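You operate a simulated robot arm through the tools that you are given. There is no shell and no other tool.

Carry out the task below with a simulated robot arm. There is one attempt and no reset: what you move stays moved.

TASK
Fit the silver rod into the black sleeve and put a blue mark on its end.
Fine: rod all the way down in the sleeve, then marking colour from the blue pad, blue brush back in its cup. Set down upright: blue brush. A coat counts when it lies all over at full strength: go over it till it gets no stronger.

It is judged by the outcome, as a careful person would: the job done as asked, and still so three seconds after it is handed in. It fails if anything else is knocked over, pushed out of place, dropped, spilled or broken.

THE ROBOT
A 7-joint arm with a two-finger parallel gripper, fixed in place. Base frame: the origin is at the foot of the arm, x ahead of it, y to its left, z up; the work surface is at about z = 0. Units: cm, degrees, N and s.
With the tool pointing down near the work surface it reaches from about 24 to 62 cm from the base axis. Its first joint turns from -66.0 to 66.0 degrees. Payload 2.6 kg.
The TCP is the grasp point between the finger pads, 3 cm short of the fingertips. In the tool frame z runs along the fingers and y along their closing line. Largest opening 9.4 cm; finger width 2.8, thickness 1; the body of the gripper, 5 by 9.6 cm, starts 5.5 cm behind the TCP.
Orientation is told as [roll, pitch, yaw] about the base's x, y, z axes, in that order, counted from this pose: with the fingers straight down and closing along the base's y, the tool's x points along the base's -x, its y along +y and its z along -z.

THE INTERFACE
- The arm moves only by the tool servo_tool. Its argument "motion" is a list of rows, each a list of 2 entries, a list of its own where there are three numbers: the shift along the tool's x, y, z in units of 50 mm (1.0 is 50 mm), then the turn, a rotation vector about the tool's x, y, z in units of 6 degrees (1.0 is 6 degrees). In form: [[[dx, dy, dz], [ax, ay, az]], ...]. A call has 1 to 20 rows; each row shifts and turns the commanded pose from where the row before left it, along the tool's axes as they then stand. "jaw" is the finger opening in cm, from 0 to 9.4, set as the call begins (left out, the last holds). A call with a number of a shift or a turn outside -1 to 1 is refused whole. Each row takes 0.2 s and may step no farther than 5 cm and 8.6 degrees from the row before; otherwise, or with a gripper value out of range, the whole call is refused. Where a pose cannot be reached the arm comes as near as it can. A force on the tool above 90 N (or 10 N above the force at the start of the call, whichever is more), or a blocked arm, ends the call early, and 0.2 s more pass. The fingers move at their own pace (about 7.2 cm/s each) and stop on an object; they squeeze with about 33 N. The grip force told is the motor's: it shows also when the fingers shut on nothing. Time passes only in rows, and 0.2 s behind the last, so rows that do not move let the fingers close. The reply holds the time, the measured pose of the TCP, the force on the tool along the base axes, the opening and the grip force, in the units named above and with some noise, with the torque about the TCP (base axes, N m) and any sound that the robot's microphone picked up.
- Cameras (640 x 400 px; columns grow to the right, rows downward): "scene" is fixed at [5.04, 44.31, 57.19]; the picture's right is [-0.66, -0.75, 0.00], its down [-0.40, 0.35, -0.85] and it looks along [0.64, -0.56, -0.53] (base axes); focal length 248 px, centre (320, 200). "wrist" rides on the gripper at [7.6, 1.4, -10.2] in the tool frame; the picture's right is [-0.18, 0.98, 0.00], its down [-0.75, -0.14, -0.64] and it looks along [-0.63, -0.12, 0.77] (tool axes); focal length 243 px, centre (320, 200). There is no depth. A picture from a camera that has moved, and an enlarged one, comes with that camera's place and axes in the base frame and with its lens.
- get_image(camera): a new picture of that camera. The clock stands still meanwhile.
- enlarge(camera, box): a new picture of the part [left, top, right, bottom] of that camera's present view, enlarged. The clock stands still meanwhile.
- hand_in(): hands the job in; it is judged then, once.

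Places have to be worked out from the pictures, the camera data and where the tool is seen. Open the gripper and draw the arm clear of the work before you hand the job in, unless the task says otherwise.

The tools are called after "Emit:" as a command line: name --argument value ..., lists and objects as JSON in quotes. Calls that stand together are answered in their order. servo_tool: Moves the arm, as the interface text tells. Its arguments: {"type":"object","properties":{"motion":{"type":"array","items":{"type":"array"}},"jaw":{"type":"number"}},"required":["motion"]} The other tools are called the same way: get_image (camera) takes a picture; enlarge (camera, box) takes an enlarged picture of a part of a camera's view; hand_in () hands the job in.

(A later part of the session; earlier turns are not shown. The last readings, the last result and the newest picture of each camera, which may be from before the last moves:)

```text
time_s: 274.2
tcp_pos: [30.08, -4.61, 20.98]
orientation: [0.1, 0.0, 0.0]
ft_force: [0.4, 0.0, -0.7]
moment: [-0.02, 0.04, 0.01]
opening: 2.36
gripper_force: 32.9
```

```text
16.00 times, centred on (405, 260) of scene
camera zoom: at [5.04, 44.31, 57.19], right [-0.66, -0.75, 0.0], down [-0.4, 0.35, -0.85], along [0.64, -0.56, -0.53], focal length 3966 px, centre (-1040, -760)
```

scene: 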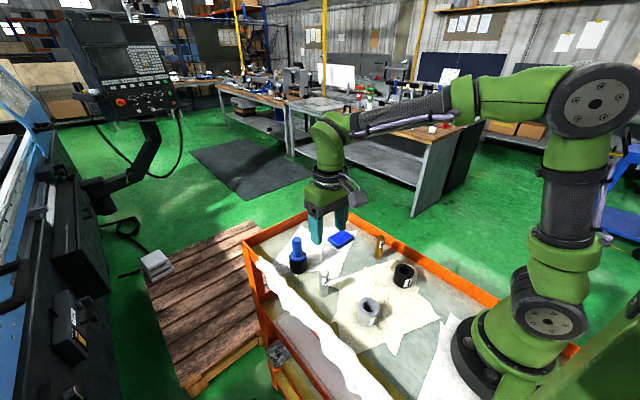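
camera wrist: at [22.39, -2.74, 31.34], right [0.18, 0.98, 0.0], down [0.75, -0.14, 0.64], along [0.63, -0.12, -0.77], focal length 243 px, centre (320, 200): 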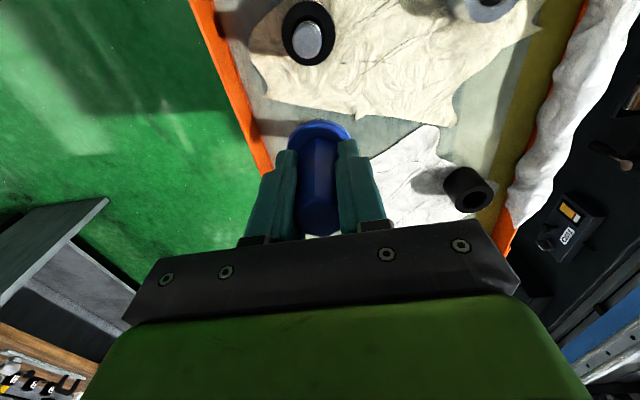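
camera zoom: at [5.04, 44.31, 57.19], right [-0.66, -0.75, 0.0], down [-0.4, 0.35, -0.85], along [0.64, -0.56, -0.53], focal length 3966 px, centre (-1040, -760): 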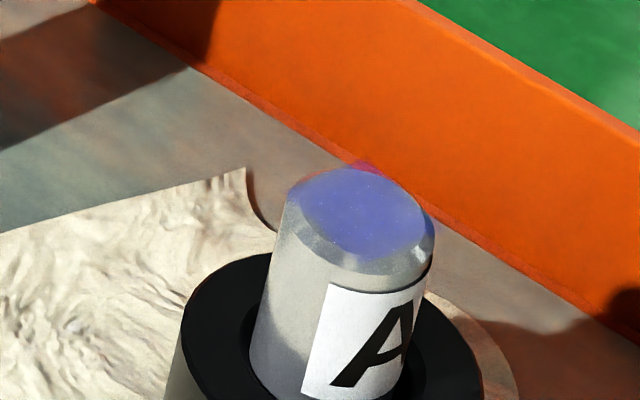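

The colour is about as strong as before this round. The gain came when the bristles slid lightly over the face, while at firmer force the rod probably turns along with the brush. I'll go back and rub with a very light touch (2 to 4 N).

Emit:
servo_tool --motion '[[[0.5, 0, 0], [0, 0, 0]], [[0.5, 0, 0], [0, 0, 0]], [[0, 0, 0.4], [0, 0, 0]], [[0, 0, 0.4], [0, 0, 0]], [[0, 0, 0.15], [0, 0, 0]], [[0, 0, 0], [0, 0, 0]], [[0, 0, 0.03], [0, 0, 0]], [[0, 0, 0.008], [0, 0, 0]], [[0, 0, 0], [0, 0, 0]]]' --jaw 1.5

Emit:
servo_tool --motion '[[[0, 0, 0.003], [0, 0, 0]], [[0, 0, 0], [0, 0, 0]]]' --jaw 1.5

Emit:
enlarge --camera "wrist" --box '[300, 95, 340, 125]'

```text
time_s: 276.2
tcp_pos: [24.86, -4.42, 15.99]
orientation: [0.0, -0.1, 0.1]
ft_force: [0.1, 1.3, 5.1]
moment: [0.12, -0.05, 0.02]
opening: 2.34
gripper_force: 33.3
```

```text
time_s: 276.8
tcp_pos: [25.07, -4.53, 15.97]
orientation: [-0.1, 0.0, 0.0]
ft_force: [-2.0, 1.3, 9.0]
moment: [0.12, 0.09, 0.04]
opening: 2.32
gripper_force: 33.1
```

```text
13.33 times, centred on (320, 110) of wrist
camera zoom: at [17.35, -3.03, 26.34], right [0.18, 0.98, 0.0], down [0.75, -0.14, 0.64], along [0.63, -0.12, -0.77], focal length 3235 px, centre (320, 1400)
```

zoom: 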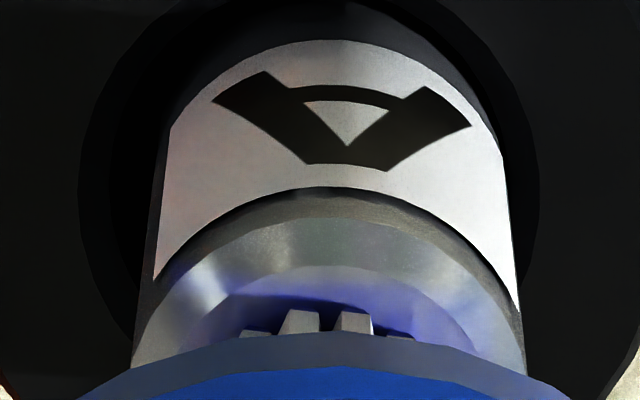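

Contact at 9 N. I'll ease slightly, twist +18° only and look, to see whether the rod turns with the brush or the bristles slide.

Emit:
servo_tool --motion '[[[0, 0, -0.003], [0, 0, 0]], [[0, 0, 0], [0, 0, 1]], [[0, 0, 0], [0, 0, 1]], [[0, 0, 0], [0, 0, 1]], [[0, 0, 0], [0, 0, 0]]]' --jaw 1.5

Emit:
enlarge --camera "scene" --box '[396, 252, 412, 268]'

```text
time_s: 278.0
tcp_pos: [24.91, -4.31, 16.05]
orientation: [0.0, 0.0, -18.0]
ft_force: [0.6, 0.1, -1.7]
moment: [-0.02, 0.0, -0.03]
opening: 2.31
gripper_force: 33.1
```

```text
16.00 times, centred on (404, 260) of scene
camera zoom: at [5.04, 44.31, 57.19], right [-0.66, -0.75, 0.0], down [-0.4, 0.35, -0.85], along [0.64, -0.56, -0.53], focal length 3966 px, centre (-1024, -760)
```

zoom: 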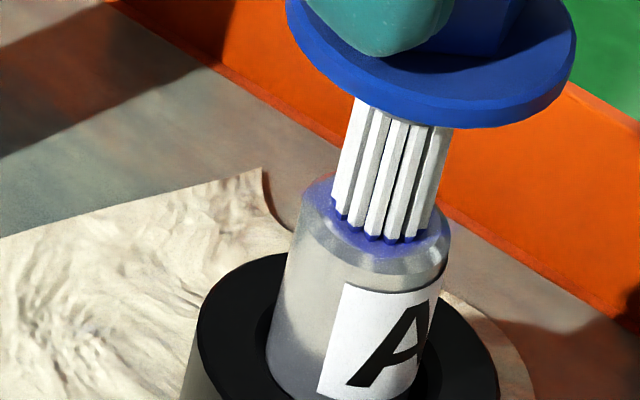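

The rod did not turn, so the bristles slide, but contact was lost at this angle. I'll lower a hair and twist back across, reading the force at each end.

Emit:
servo_tool --motion '[[[0, 0, 0.004], [0, 0, 0]], [[0, 0, 0], [0, 0, 0]]]' --jaw 1.5

Emit:
servo_tool --motion '[[[0, 0, 0.003], [0, 0, 0]], [[0, 0, 0], [0, 0, 0]]]' --jaw 1.5

Emit:
servo_tool --motion '[[[0, 0, 0.003], [0, 0, 0]], [[0, 0, 0], [0, 0, 0]]]' --jaw 1.5

```text
time_s: 278.6
tcp_pos: [25.02, -4.54, 16.0]
orientation: [0.0, 0.0, -18.1]
ft_force: [-0.5, 1.3, 2.4]
moment: [0.02, 0.06, 0.01]
opening: 2.32
gripper_force: 33.3
```

```text
time_s: 279.2
tcp_pos: [25.06, -4.4, 15.96]
orientation: [-0.1, -0.2, -18.0]
ft_force: [-0.1, 0.2, 10.4]
moment: [0.1, -0.02, 0.03]
opening: 2.31
gripper_force: 32.8
```

```text
time_s: 279.8
tcp_pos: [25.01, -4.41, 15.89]
orientation: [0.0, -0.2, -18.0]
ft_force: [1.1, 0.5, 11.1]
moment: [0.04, -0.12, -0.01]
opening: 2.37
gripper_force: 33.0
```

Contact at 11 N. Now I twist back through -36° in contact and look.

Emit:
servo_tool --motion '[[[0, 0, 0], [0, 0, -1]], [[0, 0, 0], [0, 0, -1]], [[0, 0, 0], [0, 0, -1]], [[0, 0, 0], [0, 0, -1]], [[0, 0, 0], [0, 0, -1]], [[0, 0, 0], [0, 0, -1]], [[0, 0, 0], [0, 0, 0]]]' --jaw 1.5

Emit:
enlarge --camera "scene" --box '[396, 252, 412, 268]'

```text
time_s: 281.4
tcp_pos: [24.86, -4.45, 15.99]
orientation: [0.0, 0.0, 18.1]
ft_force: [1.5, -0.5, 12.4]
moment: [-0.06, -0.14, -0.02]
opening: 2.35
gripper_force: 32.6
```

```text
16.00 times, centred on (404, 260) of scene
camera zoom: at [5.04, 44.31, 57.19], right [-0.66, -0.75, 0.0], down [-0.4, 0.35, -0.85], along [0.64, -0.56, -0.53], focal length 3966 px, centre (-1024, -760)
```

zoom: 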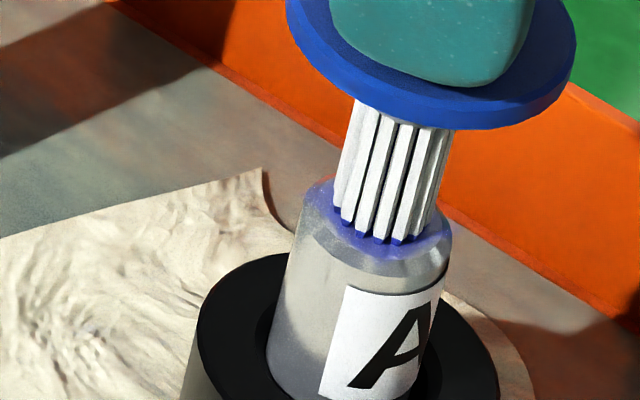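

Contact held at 12 N with the rod still, so this really rubs. I'll keep twisting back and forth at this level.

Emit:
servo_tool --motion '[[[0, 0, 0], [0, 0, 1]], [[0, 0, 0], [0, 0, 1]], [[0, 0, 0], [0, 0, 1]], [[0, 0, 0], [0, 0, 1]], [[0, 0, 0], [0, 0, 1]], [[0, 0, 0], [0, 0, 1]], [[0, 0, 0], [0, 0, -1]], [[0, 0, 0], [0, 0, -1]], [[0, 0, 0], [0, 0, -1]], [[0, 0, 0], [0, 0, -1]], [[0, 0, 0], [0, 0, -1]], [[0, 0, 0], [0, 0, -1]], [[0, 0, 0], [0, 0, 1]], [[0, 0, 0], [0, 0, 1]], [[0, 0, 0], [0, 0, 1]], [[0, 0, 0], [0, 0, 0]]]' --jaw 1.5

Emit:
servo_tool --motion '[[[0, 0, -0.1], [0, 0, 0]], [[0, 0, -0.4], [0, 0, 0]], [[0, 0, -0.5], [0, 0, 0]], [[-0.5, 0, 0], [0, 0, 0]], [[-0.5, 0, 0], [0, 0, 0]], [[0, 0, 0], [0, 0, 0]], [[0, 0, 0], [0, 0, 0]]]' --jaw 1.5

Emit:
enlarge --camera "wrist" --box '[280, 10, 340, 70]'

Emit:
enlarge --camera "scene" --box '[397, 254, 413, 266]'

```text
time_s: 284.8
tcp_pos: [25.03, -4.43, 16.09]
orientation: [0.1, 0.0, -0.1]
ft_force: [0.3, 0.4, -0.4]
moment: [0.0, -0.01, -0.02]
opening: 2.32
gripper_force: 32.3
```

```text
time_s: 286.4
tcp_pos: [29.89, -4.35, 21.15]
orientation: [0.0, 0.1, 0.0]
ft_force: [0.4, -0.9, -0.7]
moment: [0.01, 0.0, -0.01]
opening: 2.36
gripper_force: 33.3
```

```text
6.67 times, centred on (310, 40) of wrist
camera zoom: at [22.34, -2.93, 31.52], right [0.18, 0.98, 0.0], down [0.75, -0.14, 0.64], along [0.63, -0.12, -0.77], focal length 1618 px, centre (387, 1267)
```

zoom: 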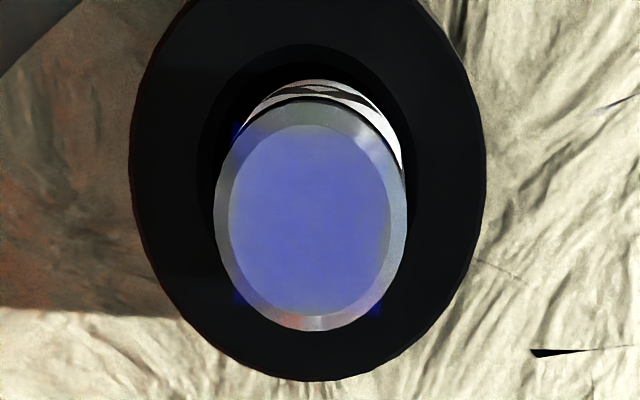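

```text
16.00 times, centred on (405, 260) of scene
camera zoom: at [5.04, 44.31, 57.19], right [-0.66, -0.75, 0.0], down [-0.4, 0.35, -0.85], along [0.64, -0.56, -0.53], focal length 3966 px, centre (-1040, -760)
```

zoom: 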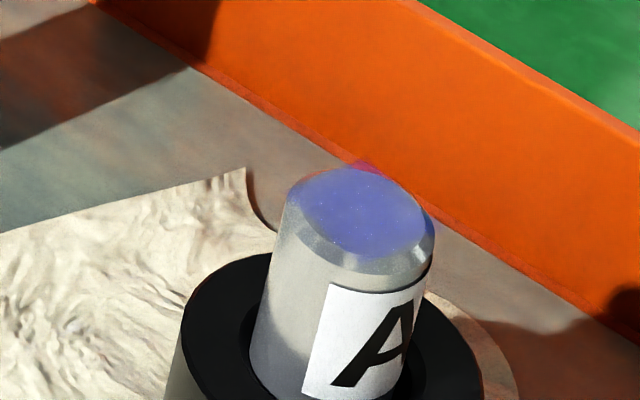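

The same strength as after the first rub, so that round's gain came from the freshly rubbed-in ink. The pad dip with a twist worked where static dips didn't. I'll repeat it more thoroughly: back to the pad.

Emit:
servo_tool --motion '[[[-0.6, 0.03, -0.1], [0, 0, 0]], [[-0.65, 0.03, 0], [0, 0, 0]], [[-0.65, 0.03, 0], [0, 0, 0]], [[-0.65, 0.03, 0], [0, 0, 0]], [[-0.65, 0.03, 0], [0, 0, 0]], [[-0.57, 0.02, 0], [0, 0, 0]], [[0, 0, 0.7], [0, 0, 0]], [[0, 0, 0.7], [0, 0, 0]], [[0, 0, 0.6], [0, 0, 0]], [[0, 0, 0.22], [0, 0, 0]], [[0, 0, 0], [0, 0, 0]], [[0, 0, 0], [0, 0, 0]]]' --jaw 1.5

Emit:
enlarge --camera "scene" --box '[335, 215, 375, 255]'

```text
time_s: 289.0
tcp_pos: [49.02, -3.49, 10.4]
orientation: [0.0, 0.1, 0.1]
ft_force: [0.0, 0.1, -1.4]
moment: [0.01, -0.01, -0.01]
opening: 2.31
gripper_force: 33.1
```

```text
10.00 times, centred on (355, 235) of scene
camera zoom: at [5.04, 44.31, 57.19], right [-0.66, -0.75, 0.0], down [-0.4, 0.35, -0.85], along [0.64, -0.56, -0.53], focal length 2479 px, centre (-30, -150)
```

zoom: 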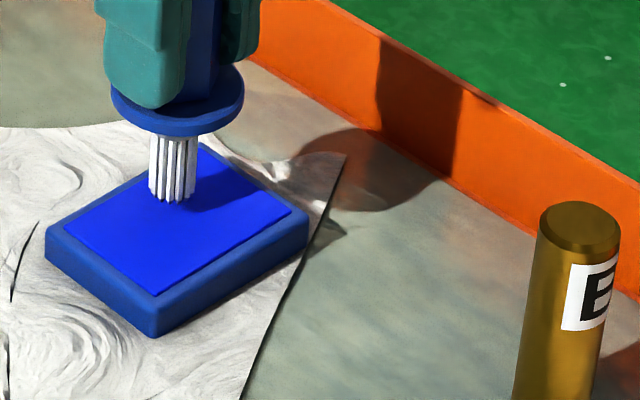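

The tip is about 0.7 cm above the pad. I'll creep down to a light contact.

Emit:
servo_tool --motion '[[[0, 0, 0.06], [0, 0, 0]], [[0, 0, 0.05], [0, 0, 0]], [[0, 0, 0], [0, 0, 0]]]' --jaw 1.5

Emit:
servo_tool --motion '[[[0, 0, 0.02], [0, 0, 0]], [[0, 0, 0], [0, 0, 0]]]' --jaw 1.5

Emit:
servo_tool --motion '[[[0, 0, 0.015], [0, 0, 0]], [[0, 0, 0], [0, 0, 0]]]' --jaw 1.5

```text
time_s: 289.8
tcp_pos: [48.9, -3.44, 9.8]
orientation: [0.0, 0.0, -0.1]
ft_force: [-0.4, 0.5, -0.8]
moment: [0.0, 0.03, -0.02]
opening: 2.34
gripper_force: 33.0
```

```text
time_s: 290.4
tcp_pos: [48.85, -3.42, 9.84]
orientation: [0.0, -0.1, 0.0]
ft_force: [-0.3, -0.2, -1.1]
moment: [0.02, 0.01, -0.02]
opening: 2.35
gripper_force: 33.2
```

```text
time_s: 291.0
tcp_pos: [48.88, -3.6, 9.87]
orientation: [0.0, 0.1, 0.0]
ft_force: [0.6, -0.6, -0.9]
moment: [-0.03, -0.01, 0.02]
opening: 2.36
gripper_force: 32.8
```

Still free. I'll continue creeping down.

Emit:
servo_tool --motion '[[[0, 0, 0.015], [0, 0, 0]], [[0, 0, 0], [0, 0, 0]]]' --jaw 1.5

Emit:
servo_tool --motion '[[[0, 0, 0.015], [0, 0, 0]], [[0, 0, 0], [0, 0, 0]]]' --jaw 1.5

Emit:
servo_tool --motion '[[[0, 0, 0.012], [0, 0, 0]], [[0, 0, 0], [0, 0, 0]]]' --jaw 1.5

```text
time_s: 291.6
tcp_pos: [48.91, -3.67, 9.73]
orientation: [-0.1, 0.0, 0.0]
ft_force: [0.4, 0.7, -0.8]
moment: [-0.03, -0.01, -0.02]
opening: 2.35
gripper_force: 33.2
```

```text
time_s: 292.2
tcp_pos: [48.89, -3.51, 9.59]
orientation: [0.0, 0.0, 0.1]
ft_force: [0.4, -0.6, -0.5]
moment: [-0.02, 0.01, 0.03]
opening: 2.35
gripper_force: 33.0
```

```text
time_s: 292.8
tcp_pos: [48.83, -3.66, 9.64]
orientation: [0.0, 0.0, 0.0]
ft_force: [-0.4, 0.6, 0.3]
moment: [0.02, 0.01, -0.07]
opening: 2.33
gripper_force: 33.1
```

Contact is just starting. A little lower, then a full set of twists on the pad.

Emit:
servo_tool --motion '[[[0, 0, 0.008], [0, 0, 0]], [[0, 0, 0], [0, 0, 0]]]' --jaw 1.5

Emit:
servo_tool --motion '[[[0, 0, 0.004], [0, 0, 1]], [[0, 0, 0], [0, 0, 1]], [[0, 0, 0], [0, 0, 1]], [[0, 0, 0], [0, 0, -1]], [[0, 0, 0], [0, 0, -1]], [[0, 0, 0], [0, 0, -1]], [[0, 0, 0], [0, 0, -1]], [[0, 0, 0], [0, 0, -1]], [[0, 0, 0], [0, 0, -1]], [[0, 0, 0], [0, 0, 1]], [[0, 0, 0], [0, 0, 1]], [[0, 0, 0], [0, 0, 1]], [[0, 0, 0], [0, 0, 1]], [[0, 0, 0], [0, 0, 1]], [[0, 0, 0], [0, 0, 1]], [[0, 0, 0], [0, 0, -1]], [[0, 0, 0], [0, 0, -1]], [[0, 0, 0], [0, 0, -1]], [[0, 0, 0], [0, 0, 0]]]' --jaw 1.5

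```text
time_s: 293.4
tcp_pos: [48.94, -3.5, 9.45]
orientation: [0.1, -0.1, 0.0]
ft_force: [-2.3, -0.1, 7.9]
moment: [0.03, 0.17, 0.01]
opening: 2.36
gripper_force: 32.7
```

```text
time_s: 297.4
tcp_pos: [48.79, -3.56, 9.61]
orientation: [-0.1, -0.1, 0.0]
ft_force: [-0.5, -1.0, 22.5]
moment: [-0.02, 0.06, 0.0]
opening: 2.33
gripper_force: 33.2
```

The bristles are well rubbed in ink (22 N at the end). I'll lift and carry the brush back to just above the rod's face.

Emit:
servo_tool --motion '[[[0, 0, -0.3], [0, 0, 0]], [[0, 0, -0.7], [0, 0, 0]], [[0, 0, -0.7], [0, 0, 0]], [[0, 0, -0.7], [0, 0, 0]], [[0.6, -0.025, 0], [0, 0, 0]], [[0.7, -0.025, 0], [0, 0, 0]], [[0.7, -0.03, 0], [0, 0, 0]], [[0.7, -0.03, 0], [0, 0, 0]], [[0.7, -0.03, 0], [0, 0, 0]], [[0.7, -0.03, 0], [0, 0, 0]], [[0.67, 0, 0], [0, 0, 0]], [[0, 0, 0], [0, 0, 0]], [[0, 0, 0.4], [0, 0, 0]], [[0, 0, 0.4], [0, 0, 0]], [[0, 0, 0.15], [0, 0, 0]], [[0, 0, 0], [0, 0, 0]], [[0, 0, 0], [0, 0, 0]]]' --jaw 1.5

Emit:
enlarge --camera "wrist" --box '[300, 95, 340, 125]'

Emit:
enlarge --camera "scene" --box '[396, 250, 412, 266]'

```text
time_s: 301.0
tcp_pos: [25.07, -4.43, 16.67]
orientation: [0.0, 0.1, 0.0]
ft_force: [0.5, -0.5, -0.9]
moment: [-0.01, 0.05, 0.0]
opening: 2.38
gripper_force: 33.2
```

```text
13.33 times, centred on (320, 110) of wrist
camera zoom: at [17.59, -2.88, 26.98], right [0.18, 0.98, 0.0], down [0.75, -0.14, 0.64], along [0.63, -0.12, -0.77], focal length 3235 px, centre (320, 1400)
```

zoom: 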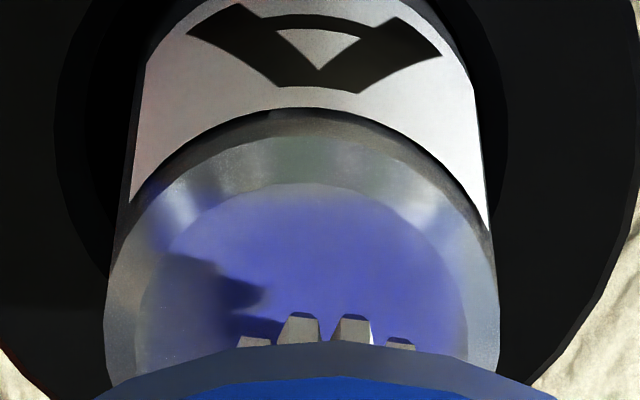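

```text
16.00 times, centred on (404, 258) of scene
camera zoom: at [5.04, 44.31, 57.19], right [-0.66, -0.75, 0.0], down [-0.4, 0.35, -0.85], along [0.64, -0.56, -0.53], focal length 3966 px, centre (-1024, -728)
```

zoom: 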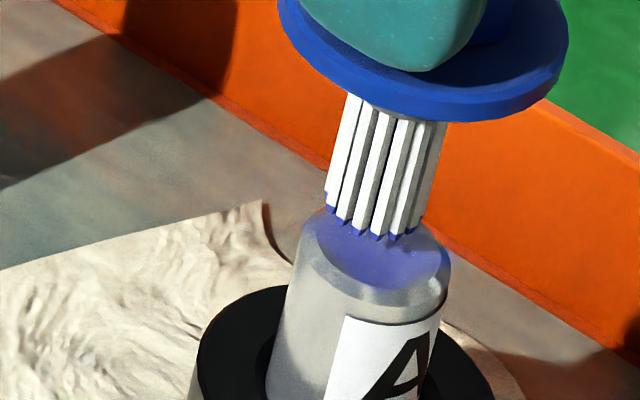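

Nearly centred; I'll trim by (-0.12, -0.1), lower and creep to a light contact.

Emit:
servo_tool --motion '[[[0.024, -0.02, 0], [0, 0, 0]], [[0, 0, 0.06], [0, 0, 0]], [[0, 0, 0.04], [0, 0, 0]], [[0, 0, 0], [0, 0, 0]]]' --jaw 1.5

Emit:
servo_tool --motion '[[[0, 0, 0.02], [0, 0, 0]], [[0, 0, 0], [0, 0, 0]]]' --jaw 1.5

Emit:
servo_tool --motion '[[[0, 0, 0.012], [0, 0, 0]], [[0, 0, 0], [0, 0, 0]]]' --jaw 1.5

```text
time_s: 302.0
tcp_pos: [25.01, -4.48, 16.09]
orientation: [0.0, 0.1, 0.0]
ft_force: [0.0, 0.3, -0.7]
moment: [0.0, 0.02, -0.03]
opening: 2.33
gripper_force: 32.7
```

```text
time_s: 302.6
tcp_pos: [25.06, -4.47, 16.16]
orientation: [0.0, 0.0, 0.0]
ft_force: [0.2, -0.5, -1.2]
moment: [0.02, -0.02, 0.02]
opening: 2.33
gripper_force: 33.5
```

```text
time_s: 303.2
tcp_pos: [24.9, -4.64, 15.98]
orientation: [-0.1, 0.0, 0.0]
ft_force: [-0.4, 0.0, -1.3]
moment: [-0.03, -0.02, 0.0]
opening: 2.35
gripper_force: 32.9
```

Almost there; a few finer steps.

Emit:
servo_tool --motion '[[[0, 0, 0.008], [0, 0, 0]], [[0, 0, 0], [0, 0, 0]]]' --jaw 1.5

Emit:
servo_tool --motion '[[[0, 0, 0.006], [0, 0, 0]], [[0, 0, 0], [0, 0, 0]]]' --jaw 1.5

Emit:
servo_tool --motion '[[[0, 0, 0.006], [0, 0, 0]], [[0, 0, 0], [0, 0, 0]]]' --jaw 1.5

```text
time_s: 303.8
tcp_pos: [24.94, -4.57, 15.94]
orientation: [0.0, 0.1, 0.1]
ft_force: [0.0, 0.5, 0.7]
moment: [0.02, -0.01, 0.0]
opening: 2.33
gripper_force: 32.9
```

```text
time_s: 304.4
tcp_pos: [24.96, -4.52, 15.95]
orientation: [0.1, -0.1, -0.1]
ft_force: [0.0, 0.2, 5.9]
moment: [-0.06, -0.03, 0.04]
opening: 2.35
gripper_force: 33.5
```

```text
time_s: 305.0
tcp_pos: [24.93, -4.53, 15.94]
orientation: [-0.1, -0.3, 0.0]
ft_force: [-0.9, -1.7, 22.4]
moment: [-0.17, 0.11, 0.0]
opening: 2.35
gripper_force: 32.9
```

Contact at 22 N. I'll ease a little, twist ±18° through a cycle and a half, then look.

Emit:
servo_tool --motion '[[[0, 0, -0.004], [0, 0, 0]], [[0, 0, 0], [0, 0, 1]], [[0, 0, 0], [0, 0, 1]], [[0, 0, 0], [0, 0, 1]], [[0, 0, 0], [0, 0, -1]], [[0, 0, 0], [0, 0, -1]], [[0, 0, 0], [0, 0, -1]], [[0, 0, 0], [0, 0, -1]], [[0, 0, 0], [0, 0, -1]], [[0, 0, 0], [0, 0, -1]], [[0, 0, 0], [0, 0, 1]], [[0, 0, 0], [0, 0, 1]], [[0, 0, 0], [0, 0, 1]], [[0, 0, 0], [0, 0, 1]], [[0, 0, 0], [0, 0, 1]], [[0, 0, 0], [0, 0, 1]], [[0, 0, 0], [0, 0, -1]], [[0, 0, 0], [0, 0, -1]], [[0, 0, 0], [0, 0, -1]], [[0, 0, 0], [0, 0, 0]]]' --jaw 1.5

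Emit:
enlarge --camera "wrist" --box '[300, 95, 340, 125]'

```text
time_s: 309.2
tcp_pos: [24.91, -4.58, 16.05]
orientation: [0.0, -0.1, 0.0]
ft_force: [-0.6, 0.6, -1.4]
moment: [0.04, -0.05, -0.01]
opening: 2.38
gripper_force: 32.4
```

```text
13.33 times, centred on (320, 110) of wrist
camera zoom: at [17.33, -3.04, 26.36], right [0.18, 0.98, 0.0], down [0.75, -0.14, 0.64], along [0.63, -0.12, -0.77], focal length 3235 px, centre (320, 1400)
```

zoom: 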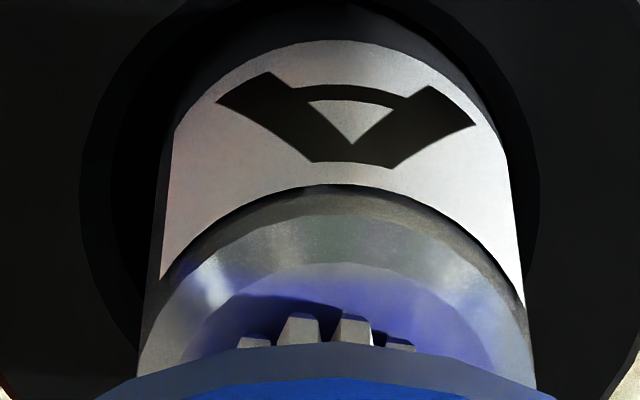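

I'll lift to the comparison viewpoint to see whether this round added strength.

Emit:
servo_tool --motion '[[[0, 0, -0.1], [0, 0, 0]], [[0, 0, -0.4], [0, 0, 0]], [[0, 0, -0.5], [0, 0, 0]], [[-0.5, 0, 0], [0, 0, 0]], [[-0.5, 0, 0], [0, 0, 0]], [[0, 0, 0], [0, 0, 0]], [[0, 0, 0], [0, 0, 0]]]' --jaw 1.5

Emit:
enlarge --camera "wrist" --box '[280, 10, 340, 70]'

Emit:
enlarge --camera "scene" --box '[397, 254, 413, 266]'

```text
time_s: 310.8
tcp_pos: [30.07, -4.65, 20.82]
orientation: [0.0, -0.1, 0.0]
ft_force: [-0.1, -0.1, -0.4]
moment: [0.02, 0.0, 0.0]
opening: 2.35
gripper_force: 33.2
```

```text
6.67 times, centred on (310, 40) of wrist
camera zoom: at [22.38, -3.17, 31.19], right [0.18, 0.98, 0.0], down [0.75, -0.14, 0.64], along [0.63, -0.12, -0.77], focal length 1618 px, centre (387, 1267)
```

zoom: 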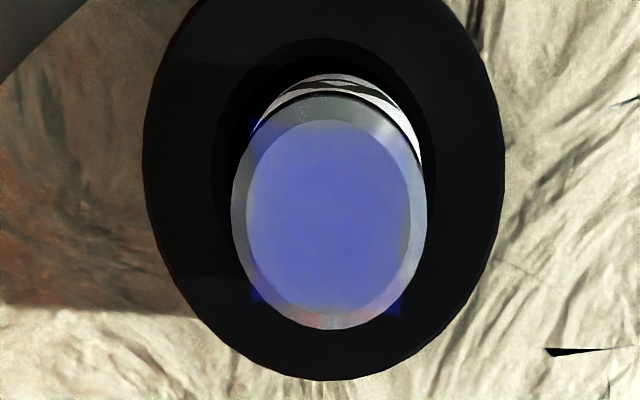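

```text
16.00 times, centred on (405, 260) of scene
camera zoom: at [5.04, 44.31, 57.19], right [-0.66, -0.75, 0.0], down [-0.4, 0.35, -0.85], along [0.64, -0.56, -0.53], focal length 3966 px, centre (-1040, -760)
```

zoom: 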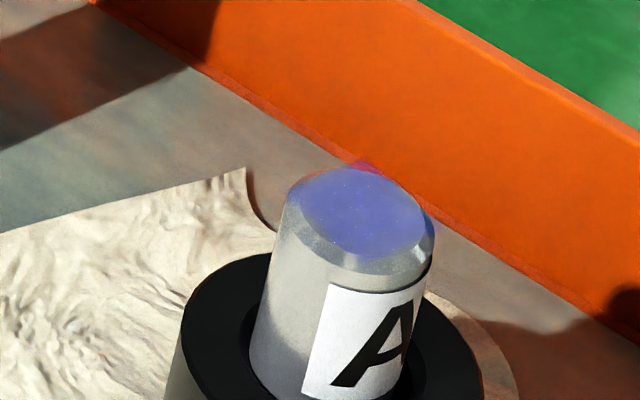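

Perhaps slightly stronger, and contact was lost early in that round. I'll go back and keep rubbing with the present ink load before judging.

Emit:
servo_tool --motion '[[[0.5, 0, 0], [0, 0, 0]], [[0.5, 0, 0], [0, 0, 0]], [[0, 0, 0.4], [0, 0, 0]], [[0, 0, 0.4], [0, 0, 0]], [[0, 0, 0.15], [0, 0, 0]], [[0, 0, 0], [0, 0, 0]], [[0, 0, 0.04], [0, 0, 0]], [[0, 0, 0.008], [0, 0, 0]], [[0, 0, 0], [0, 0, 0]]]' --jaw 1.5

Emit:
servo_tool --motion '[[[0, 0, 0.006], [0, 0, 0]], [[0, 0, 0], [0, 0, 0]]]' --jaw 1.5

Emit:
enlarge --camera "wrist" --box '[300, 95, 340, 125]'

```text
time_s: 312.8
tcp_pos: [24.97, -4.62, 15.84]
orientation: [0.1, 0.1, 0.0]
ft_force: [0.2, 0.6, -1.0]
moment: [-0.01, 0.0, 0.03]
opening: 2.34
gripper_force: 32.7
```

```text
time_s: 313.4
tcp_pos: [24.94, -4.56, 15.99]
orientation: [0.0, 0.1, 0.1]
ft_force: [-0.5, -0.6, 1.8]
moment: [-0.01, -0.03, 0.01]
opening: 2.35
gripper_force: 32.6
```

```text
13.33 times, centred on (320, 110) of wrist
camera zoom: at [17.28, -3.09, 26.26], right [0.18, 0.98, 0.0], down [0.75, -0.14, 0.64], along [0.63, -0.12, -0.77], focal length 3235 px, centre (320, 1400)
```

zoom: 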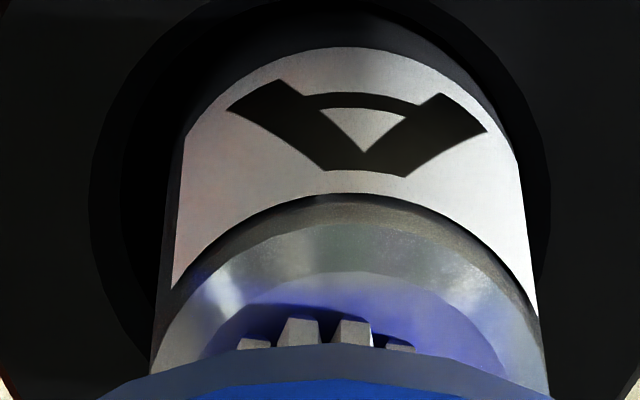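

Light contact (2 N), about 0.1 cm off in y. I'll shift that while grazing, press to a few newtons and twist.

Emit:
servo_tool --motion '[[[0, 0.01, 0], [0, 0, 0]], [[0, 0.01, 0], [0, 0, 0]], [[0, 0, 0.003], [0, 0, 0]], [[0, 0, 0], [0, 0, 0]]]' --jaw 1.5

Emit:
servo_tool --motion '[[[0, 0, 0], [0, 0, 1]], [[0, 0, 0], [0, 0, 1]], [[0, 0, 0], [0, 0, 1]], [[0, 0, 0], [0, 0, -1]], [[0, 0, 0], [0, 0, -1]], [[0, 0, 0], [0, 0, -1]], [[0, 0, 0], [0, 0, -1]], [[0, 0, 0], [0, 0, -1]], [[0, 0, 0], [0, 0, -1]], [[0, 0, 0], [0, 0, 1]], [[0, 0, 0], [0, 0, 1]], [[0, 0, 0], [0, 0, 1]], [[0, 0, 0], [0, 0, 1]], [[0, 0, 0], [0, 0, 1]], [[0, 0, 0], [0, 0, 1]], [[0, 0, 0], [0, 0, -1]], [[0, 0, 0], [0, 0, -1]], [[0, 0, 0], [0, 0, -1]], [[0, 0, 0], [0, 0, 0]]]' --jaw 1.5

Emit:
servo_tool --motion '[[[0, 0, 0.004], [0, 0, 0]], [[0, 0, 0], [0, 0, 0]]]' --jaw 1.5

```text
time_s: 314.4
tcp_pos: [24.92, -4.57, 15.96]
orientation: [0.0, 0.1, 0.0]
ft_force: [-1.2, -1.4, 7.7]
moment: [-0.12, 0.11, 0.03]
opening: 2.34
gripper_force: 32.8
```

```text
time_s: 318.4
tcp_pos: [25.06, -4.48, 15.93]
orientation: [0.0, 0.1, 0.0]
ft_force: [-0.5, 0.1, -0.2]
moment: [0.05, 0.03, 0.04]
opening: 2.36
gripper_force: 33.1
```

```text
time_s: 319.0
tcp_pos: [24.99, -4.54, 15.89]
orientation: [0.0, 0.0, 0.0]
ft_force: [-0.3, 0.9, 3.2]
moment: [0.08, 0.0, 0.0]
opening: 2.34
gripper_force: 32.8
```

Contact at 3 N after re-pressing. I'll run another gentle twisting cycle, then compare.

Emit:
servo_tool --motion '[[[0, 0, 0], [0, 0, 1]], [[0, 0, 0], [0, 0, 1]], [[0, 0, 0], [0, 0, 1]], [[0, 0, 0], [0, 0, -1]], [[0, 0, 0], [0, 0, -1]], [[0, 0, 0], [0, 0, -1]], [[0, 0, 0], [0, 0, -1]], [[0, 0, 0], [0, 0, -1]], [[0, 0, 0], [0, 0, -1]], [[0, 0, 0], [0, 0, 1]], [[0, 0, 0], [0, 0, 1]], [[0, 0, 0], [0, 0, 1]], [[0, 0, 0], [0, 0, 1]], [[0, 0, 0], [0, 0, 1]], [[0, 0, 0], [0, 0, 1]], [[0, 0, 0], [0, 0, -1]], [[0, 0, 0], [0, 0, -1]], [[0, 0, 0], [0, 0, -1]], [[0, 0, 0], [0, 0, 0]]]' --jaw 1.5

Emit:
servo_tool --motion '[[[0, 0, -0.1], [0, 0, 0]], [[0, 0, -0.4], [0, 0, 0]], [[0, 0, -0.5], [0, 0, 0]], [[-0.5, 0, 0], [0, 0, 0]], [[-0.5, 0, 0], [0, 0, 0]], [[0, 0, 0], [0, 0, 0]], [[0, 0, 0], [0, 0, 0]]]' --jaw 1.5

Emit:
enlarge --camera "wrist" --box '[280, 10, 340, 70]'

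Emit:
enlarge --camera "scene" --box '[397, 254, 413, 266]'

```text
time_s: 323.0
tcp_pos: [24.85, -4.55, 15.94]
orientation: [0.0, -0.2, 0.2]
ft_force: [0.7, -1.1, 26.4]
moment: [-0.15, -0.02, -0.01]
opening: 2.32
gripper_force: 33.1
```

```text
time_s: 324.6
tcp_pos: [29.91, -4.31, 20.97]
orientation: [0.0, -0.1, -0.1]
ft_force: [0.6, -0.2, -0.6]
moment: [0.01, -0.02, -0.01]
opening: 2.34
gripper_force: 32.6
```

```text
6.67 times, centred on (310, 40) of wrist
camera zoom: at [22.27, -2.87, 31.27], right [0.18, 0.98, 0.0], down [0.75, -0.14, 0.64], along [0.63, -0.12, -0.77], focal length 1618 px, centre (387, 1267)
```

zoom: 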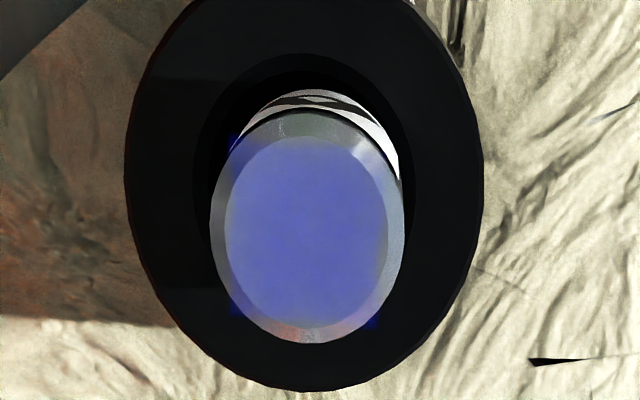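

```text
16.00 times, centred on (405, 260) of scene
camera zoom: at [5.04, 44.31, 57.19], right [-0.66, -0.75, 0.0], down [-0.4, 0.35, -0.85], along [0.64, -0.56, -0.53], focal length 3966 px, centre (-1040, -760)
```

zoom: 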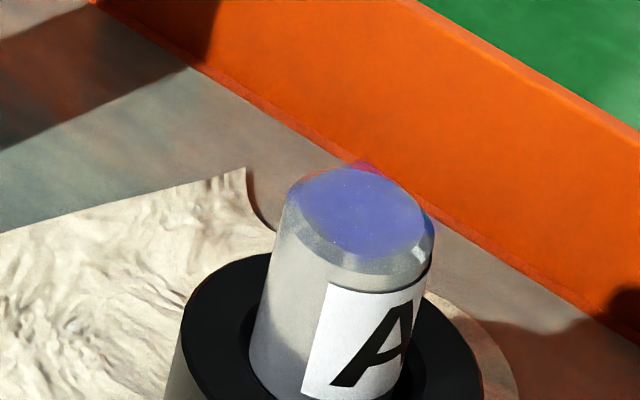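

No further change from firm twisting. A gentle sideways graze, so light that the rod doesn't tip, is what I haven't really done yet. I'll go back, find a contact of about 1 to 2 N and stroke ±0.3 cm.

Emit:
servo_tool --motion '[[[0.5, 0, 0], [0, 0, 0]], [[0.5, 0, 0], [0, 0, 0]], [[0, 0, 0.4], [0, 0, 0]], [[0, 0, 0.4], [0, 0, 0]], [[0, 0, 0.15], [0, 0, 0]], [[0, 0, 0], [0, 0, 0]], [[0, 0, 0.03], [0, 0, 0]], [[0, 0, 0.008], [0, 0, 0]], [[0, 0, 0], [0, 0, 0]]]' --jaw 1.5

Emit:
servo_tool --motion '[[[0, 0, 0.004], [0, 0, 0]], [[0, 0, 0], [0, 0, 0]]]' --jaw 1.5

Emit:
enlarge --camera "wrist" --box '[300, 95, 340, 125]'

```text
time_s: 326.6
tcp_pos: [24.95, -4.47, 15.9]
orientation: [0.0, 0.0, 0.0]
ft_force: [0.5, 0.1, -0.5]
moment: [0.01, 0.01, 0.02]
opening: 2.34
gripper_force: 32.5
```

```text
time_s: 327.2
tcp_pos: [25.0, -4.32, 15.92]
orientation: [0.0, -0.1, 0.0]
ft_force: [0.6, 0.5, -1.2]
moment: [0.01, -0.01, -0.04]
opening: 2.35
gripper_force: 33.1
```

```text
13.33 times, centred on (320, 110) of wrist
camera zoom: at [17.34, -2.91, 26.35], right [0.18, 0.98, 0.0], down [0.75, -0.14, 0.64], along [0.63, -0.12, -0.77], focal length 3235 px, centre (320, 1400)
```

zoom: 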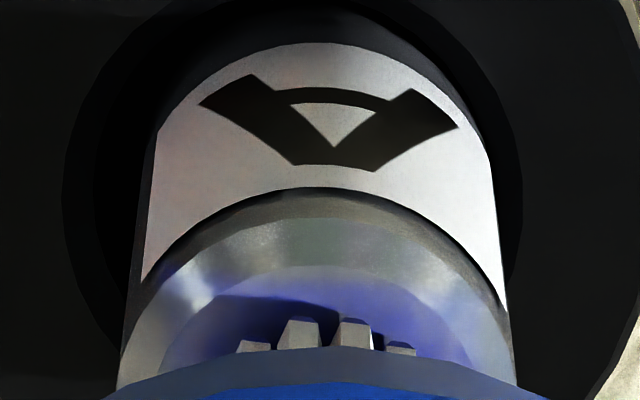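

Centred and hovering within a hair of the face. I'll creep by 0.01 to 0.02 cm until the force just shows.

Emit:
servo_tool --motion '[[[0, 0, 0.003], [0, 0, 0]], [[0, 0, 0], [0, 0, 0]]]' --jaw 1.5

Emit:
servo_tool --motion '[[[0, 0, 0.003], [0, 0, 0]], [[0, 0, 0], [0, 0, 0]]]' --jaw 1.5

Emit:
servo_tool --motion '[[[0, 0, 0.002], [0, 0, 0]], [[0, 0, 0], [0, 0, 0]]]' --jaw 1.5

```text
time_s: 327.8
tcp_pos: [24.93, -4.33, 15.91]
orientation: [0.2, 0.1, 0.0]
ft_force: [0.7, -0.4, -0.3]
moment: [0.01, 0.01, -0.01]
opening: 2.35
gripper_force: 32.9
```

```text
time_s: 328.4
tcp_pos: [24.82, -4.43, 15.87]
orientation: [0.0, 0.0, -0.1]
ft_force: [-0.6, 1.3, 0.2]
moment: [0.03, -0.06, 0.02]
opening: 2.34
gripper_force: 32.7
```

```text
time_s: 329.0
tcp_pos: [25.02, -4.49, 15.82]
orientation: [0.1, 0.0, 0.1]
ft_force: [-0.8, 1.0, 3.4]
moment: [0.06, -0.02, 0.03]
opening: 2.35
gripper_force: 32.9
```

Contact of about 4 N. I'll ease a trace and make slow ±0.3 cm strokes in y and then x, all at this light touch.

Emit:
servo_tool --motion '[[[0, 0, -0.002], [0, 0, 0]], [[0, 0.02, 0], [0, 0, 0]], [[0, 0.02, 0], [0, 0, 0]], [[0, 0.02, 0], [0, 0, 0]], [[0, -0.02, 0], [0, 0, 0]], [[0, -0.02, 0], [0, 0, 0]], [[0, -0.02, 0], [0, 0, 0]], [[0, -0.02, 0], [0, 0, 0]], [[0, -0.02, 0], [0, 0, 0]], [[0, -0.02, 0], [0, 0, 0]], [[0, 0.02, 0], [0, 0, 0]], [[0, 0.02, 0], [0, 0, 0]], [[0, 0.02, 0], [0, 0, 0]]]' --jaw 1.5

Emit:
enlarge --camera "wrist" --box '[300, 95, 340, 125]'

```text
time_s: 331.8
tcp_pos: [24.87, -4.5, 15.9]
orientation: [0.0, 0.1, 0.0]
ft_force: [-0.3, -0.8, 2.1]
moment: [-0.09, -0.06, -0.02]
opening: 2.32
gripper_force: 33.1
```

```text
13.33 times, centred on (320, 110) of wrist
camera zoom: at [17.34, -3.02, 26.26], right [0.18, 0.98, 0.0], down [0.75, -0.14, 0.64], along [0.63, -0.12, -0.77], focal length 3235 px, centre (320, 1400)
```

zoom: 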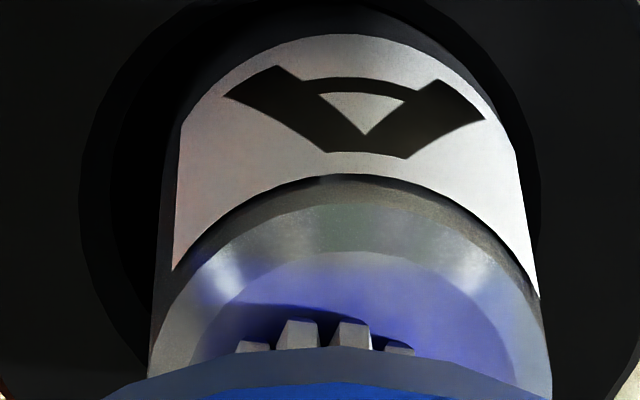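

The bristles slid relative to the rod this time and force stayed at 2 N; the face looks deeper blue. I'll continue with the same gentle strokes in x and y.

Emit:
servo_tool --motion '[[[0, 0.02, 0], [0, 0, 0]], [[-0.02, 0, 0], [0, 0, 0]], [[-0.02, 0, 0], [0, 0, 0]], [[-0.02, 0, 0], [0, 0, 0]], [[0.02, 0, 0], [0, 0, 0]], [[0.02, 0, 0], [0, 0, 0]], [[0.02, 0, 0], [0, 0, 0]], [[0.02, 0, 0], [0, 0, 0]], [[0.02, 0, 0], [0, 0, 0]], [[0.02, 0, 0], [0, 0, 0]], [[-0.02, 0, 0], [0, 0, 0]], [[-0.02, 0, 0], [0, 0, 0]], [[-0.02, 0, 0], [0, 0, 0]]]' --jaw 1.5

Emit:
servo_tool --motion '[[[0, 0.02, 0], [0, 0, 0]], [[0, 0.02, 0], [0, 0, 0]], [[0, 0.02, 0], [0, 0, 0]], [[0, -0.02, 0], [0, 0, 0]], [[0, -0.02, 0], [0, 0, 0]], [[0, -0.02, 0], [0, 0, 0]], [[0, -0.02, 0], [0, 0, 0]], [[0, -0.02, 0], [0, 0, 0]], [[0, -0.02, 0], [0, 0, 0]], [[0, 0.02, 0], [0, 0, 0]], [[0, 0.02, 0], [0, 0, 0]], [[0, 0.02, 0], [0, 0, 0]]]' --jaw 1.5

Emit:
servo_tool --motion '[[[0, 0, -0.1], [0, 0, 0]], [[0, 0, -0.4], [0, 0, 0]], [[0, 0, -0.5], [0, 0, 0]], [[-0.5, 0, 0], [0, 0, 0]], [[-0.5, 0, 0], [0, 0, 0]], [[0, 0, 0], [0, 0, 0]], [[0, 0, 0], [0, 0, 0]]]' --jaw 1.5

Emit:
enlarge --camera "wrist" --box '[280, 10, 340, 70]'

Emit:
enlarge --camera "scene" --box '[397, 254, 413, 266]'

```text
time_s: 334.6
tcp_pos: [24.89, -4.34, 15.95]
orientation: [0.0, 0.1, 0.0]
ft_force: [-1.7, 1.0, 4.8]
moment: [0.06, 0.15, -0.01]
opening: 2.34
gripper_force: 32.7
```

```text
time_s: 337.2
tcp_pos: [24.77, -4.31, 15.89]
orientation: [0.0, 0.0, 0.0]
ft_force: [-0.7, 0.0, -0.8]
moment: [-0.01, 0.03, -0.01]
opening: 2.33
gripper_force: 33.0
```

```text
time_s: 338.8
tcp_pos: [29.69, -4.22, 20.74]
orientation: [0.0, 0.0, 0.0]
ft_force: [-0.1, -0.7, -0.8]
moment: [0.02, -0.02, 0.0]
opening: 2.34
gripper_force: 33.1
```

```text
6.67 times, centred on (310, 40) of wrist
camera zoom: at [22.1, -2.78, 31.14], right [0.18, 0.98, 0.0], down [0.75, -0.14, 0.64], along [0.63, -0.12, -0.77], focal length 1618 px, centre (387, 1267)
```

zoom: 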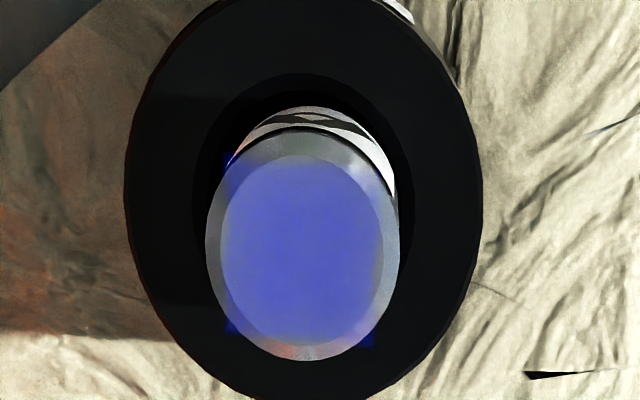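

```text
16.00 times, centred on (405, 260) of scene
camera zoom: at [5.04, 44.31, 57.19], right [-0.66, -0.75, 0.0], down [-0.4, 0.35, -0.85], along [0.64, -0.56, -0.53], focal length 3966 px, centre (-1040, -760)
```

zoom: 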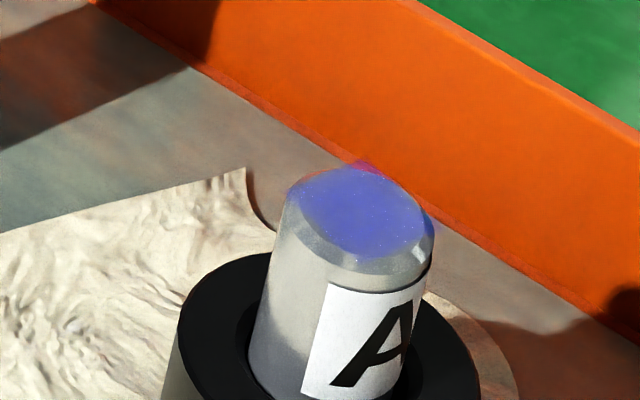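

That worked: the coat is clearly stronger. Gentle strokes at only 1 to 5 N are the way, so I'll repeat them.

Emit:
servo_tool --motion '[[[0.5, 0, 0], [0, 0, 0]], [[0.5, 0, 0], [0, 0, 0]], [[0, 0, 0.4], [0, 0, 0]], [[0, 0, 0.4], [0, 0, 0]], [[0, 0, 0.15], [0, 0, 0]], [[0, 0, 0], [0, 0, 0]], [[0, 0, 0.04], [0, 0, 0]], [[0, 0, 0.008], [0, 0, 0]], [[0, 0, 0], [0, 0, 0]]]' --jaw 1.5

Emit:
servo_tool --motion '[[[0, 0, 0.002], [0, 0, 0]], [[0, 0, 0], [0, 0, 0]]]' --jaw 1.5

Emit:
enlarge --camera "wrist" --box '[300, 95, 340, 125]'

```text
time_s: 340.8
tcp_pos: [24.88, -4.19, 15.88]
orientation: [0.0, 0.0, 0.0]
ft_force: [0.1, -0.5, -0.5]
moment: [0.0, 0.04, 0.0]
opening: 2.33
gripper_force: 33.1
```

```text
time_s: 341.4
tcp_pos: [24.94, -4.33, 16.04]
orientation: [-0.1, 0.0, 0.1]
ft_force: [0.4, -0.5, -1.0]
moment: [-0.01, 0.03, -0.01]
opening: 2.36
gripper_force: 33.1
```

```text
13.33 times, centred on (320, 110) of wrist
camera zoom: at [17.28, -2.85, 26.24], right [0.18, 0.98, 0.0], down [0.75, -0.14, 0.64], along [0.63, -0.12, -0.77], focal length 3235 px, centre (320, 1400)
```

zoom: 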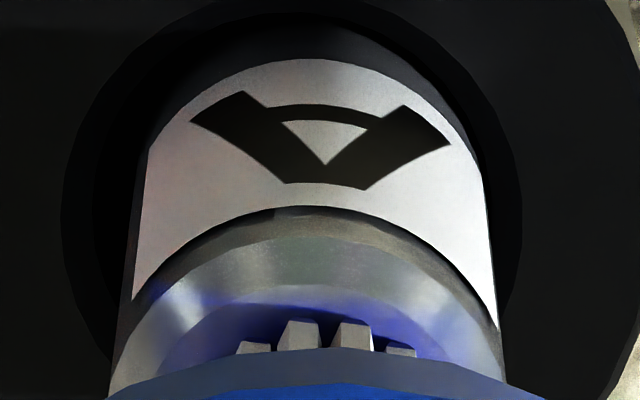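

The brush is within 0.1 cm of centre. I'll trim and creep to a 1 to 3 N contact.

Emit:
servo_tool --motion '[[[-0.02, -0.016, 0], [0, 0, 0]], [[0, 0, 0.003], [0, 0, 0]], [[0, 0, 0], [0, 0, 0]]]' --jaw 1.5

Emit:
servo_tool --motion '[[[0, 0, 0.003], [0, 0, 0]], [[0, 0, 0], [0, 0, 0]]]' --jaw 1.5

Emit:
servo_tool --motion '[[[0, 0, 0.003], [0, 0, 0]], [[0, 0, 0], [0, 0, 0]]]' --jaw 1.5

```text
time_s: 342.2
tcp_pos: [25.1, -4.43, 16.09]
orientation: [0.0, 0.0, 0.0]
ft_force: [0.0, 0.4, -0.5]
moment: [-0.01, -0.01, -0.02]
opening: 2.35
gripper_force: 32.6
```

```text
time_s: 342.8
tcp_pos: [24.9, -4.4, 15.94]
orientation: [0.0, 0.1, 0.0]
ft_force: [-0.1, -0.6, -0.7]
moment: [-0.03, 0.01, 0.03]
opening: 2.36
gripper_force: 33.6
```

```text
time_s: 343.4
tcp_pos: [24.95, -4.38, 15.79]
orientation: [0.0, 0.1, 0.0]
ft_force: [-1.6, -0.7, 5.4]
moment: [-0.01, 0.12, 0.04]
opening: 2.35
gripper_force: 32.6
```

5 N; easing a trace, then the same set of gentle strokes in y and x.

Emit:
servo_tool --motion '[[[0, 0, -0.002], [0, 0, 0]], [[0, 0.02, 0], [0, 0, 0]], [[0, 0.02, 0], [0, 0, 0]], [[0, 0.02, 0], [0, 0, 0]], [[0, -0.02, 0], [0, 0, 0]], [[0, -0.02, 0], [0, 0, 0]], [[0, -0.02, 0], [0, 0, 0]], [[0, -0.02, 0], [0, 0, 0]], [[0, -0.02, 0], [0, 0, 0]], [[0, -0.02, 0], [0, 0, 0]], [[0, 0.02, 0], [0, 0, 0]], [[0, 0.02, 0], [0, 0, 0]], [[0, 0.02, 0], [0, 0, 0]]]' --jaw 1.5

Emit:
servo_tool --motion '[[[-0.02, 0, 0], [0, 0, 0]], [[-0.02, 0, 0], [0, 0, 0]], [[-0.02, 0, 0], [0, 0, 0]], [[0.02, 0, 0], [0, 0, 0]], [[0.02, 0, 0], [0, 0, 0]], [[0.02, 0, 0], [0, 0, 0]], [[0.02, 0, 0], [0, 0, 0]], [[0.02, 0, 0], [0, 0, 0]], [[0.02, 0, 0], [0, 0, 0]], [[-0.02, 0, 0], [0, 0, 0]], [[-0.02, 0, 0], [0, 0, 0]], [[-0.02, 0, 0], [0, 0, 0]]]' --jaw 1.5

Emit:
enlarge --camera "wrist" --box '[300, 95, 340, 125]'

```text
time_s: 346.2
tcp_pos: [24.89, -4.46, 15.87]
orientation: [0.0, 0.0, 0.0]
ft_force: [0.1, 0.5, -0.3]
moment: [-0.01, -0.01, -0.01]
opening: 2.34
gripper_force: 32.8
```

```text
time_s: 348.8
tcp_pos: [24.97, -4.54, 15.95]
orientation: [0.1, 0.0, 0.0]
ft_force: [-2.3, -0.3, 9.5]
moment: [0.0, 0.27, -0.02]
opening: 2.34
gripper_force: 33.1
```

```text
13.33 times, centred on (320, 110) of wrist
camera zoom: at [17.38, -2.99, 26.27], right [0.18, 0.98, 0.0], down [0.75, -0.14, 0.64], along [0.63, -0.12, -0.77], focal length 3235 px, centre (320, 1400)
```

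zoom: 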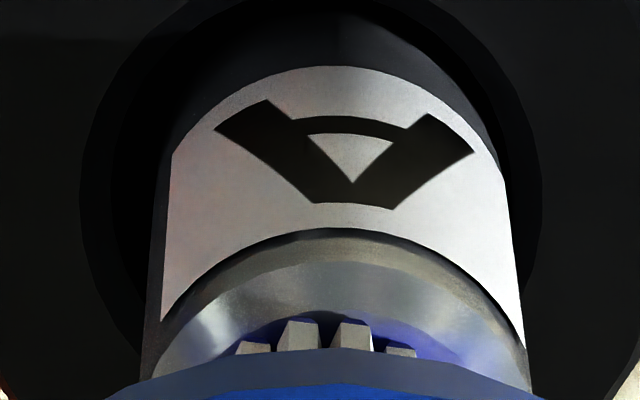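

The brush is now about 0.2 cm toward the -x side with 9 N. I'll ease up a trace, bring it back to centre and do another set of y strokes.

Emit:
servo_tool --motion '[[[0, 0, -0.004], [0, 0, 0]], [[-0.02, 0, 0], [0, 0, 0]], [[-0.02, 0, 0], [0, 0, 0]], [[0, 0.02, 0], [0, 0, 0]], [[0, 0.02, 0], [0, 0, 0]], [[0, 0.02, 0], [0, 0, 0]], [[0, -0.02, 0], [0, 0, 0]], [[0, -0.02, 0], [0, 0, 0]], [[0, -0.02, 0], [0, 0, 0]], [[0, -0.02, 0], [0, 0, 0]], [[0, -0.02, 0], [0, 0, 0]], [[0, -0.02, 0], [0, 0, 0]], [[0, 0.02, 0], [0, 0, 0]], [[0, 0.02, 0], [0, 0, 0]], [[0, 0.02, 0], [0, 0, 0]]]' --jaw 1.5

Emit:
servo_tool --motion '[[[0, 0, 0.003], [0, 0, 0]], [[0, 0, 0], [0, 0, 0]]]' --jaw 1.5

Emit:
enlarge --camera "wrist" --box '[300, 95, 340, 125]'

```text
time_s: 352.0
tcp_pos: [25.01, -4.44, 15.9]
orientation: [0.0, 0.1, -0.1]
ft_force: [-0.3, 0.0, 0.7]
moment: [-0.01, 0.02, 0.01]
opening: 2.36
gripper_force: 33.4
```

```text
time_s: 352.6
tcp_pos: [25.21, -4.42, 15.85]
orientation: [0.1, 0.0, -0.1]
ft_force: [-0.3, -0.1, -0.7]
moment: [0.03, -0.01, -0.01]
opening: 2.35
gripper_force: 32.8
```

```text
13.33 times, centred on (320, 110) of wrist
camera zoom: at [17.61, -2.95, 26.24], right [0.18, 0.98, 0.0], down [0.75, -0.14, 0.64], along [0.63, -0.12, -0.77], focal length 3235 px, centre (320, 1400)
```

zoom: 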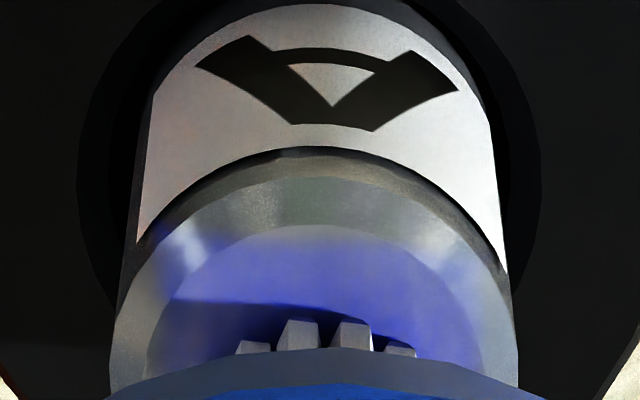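

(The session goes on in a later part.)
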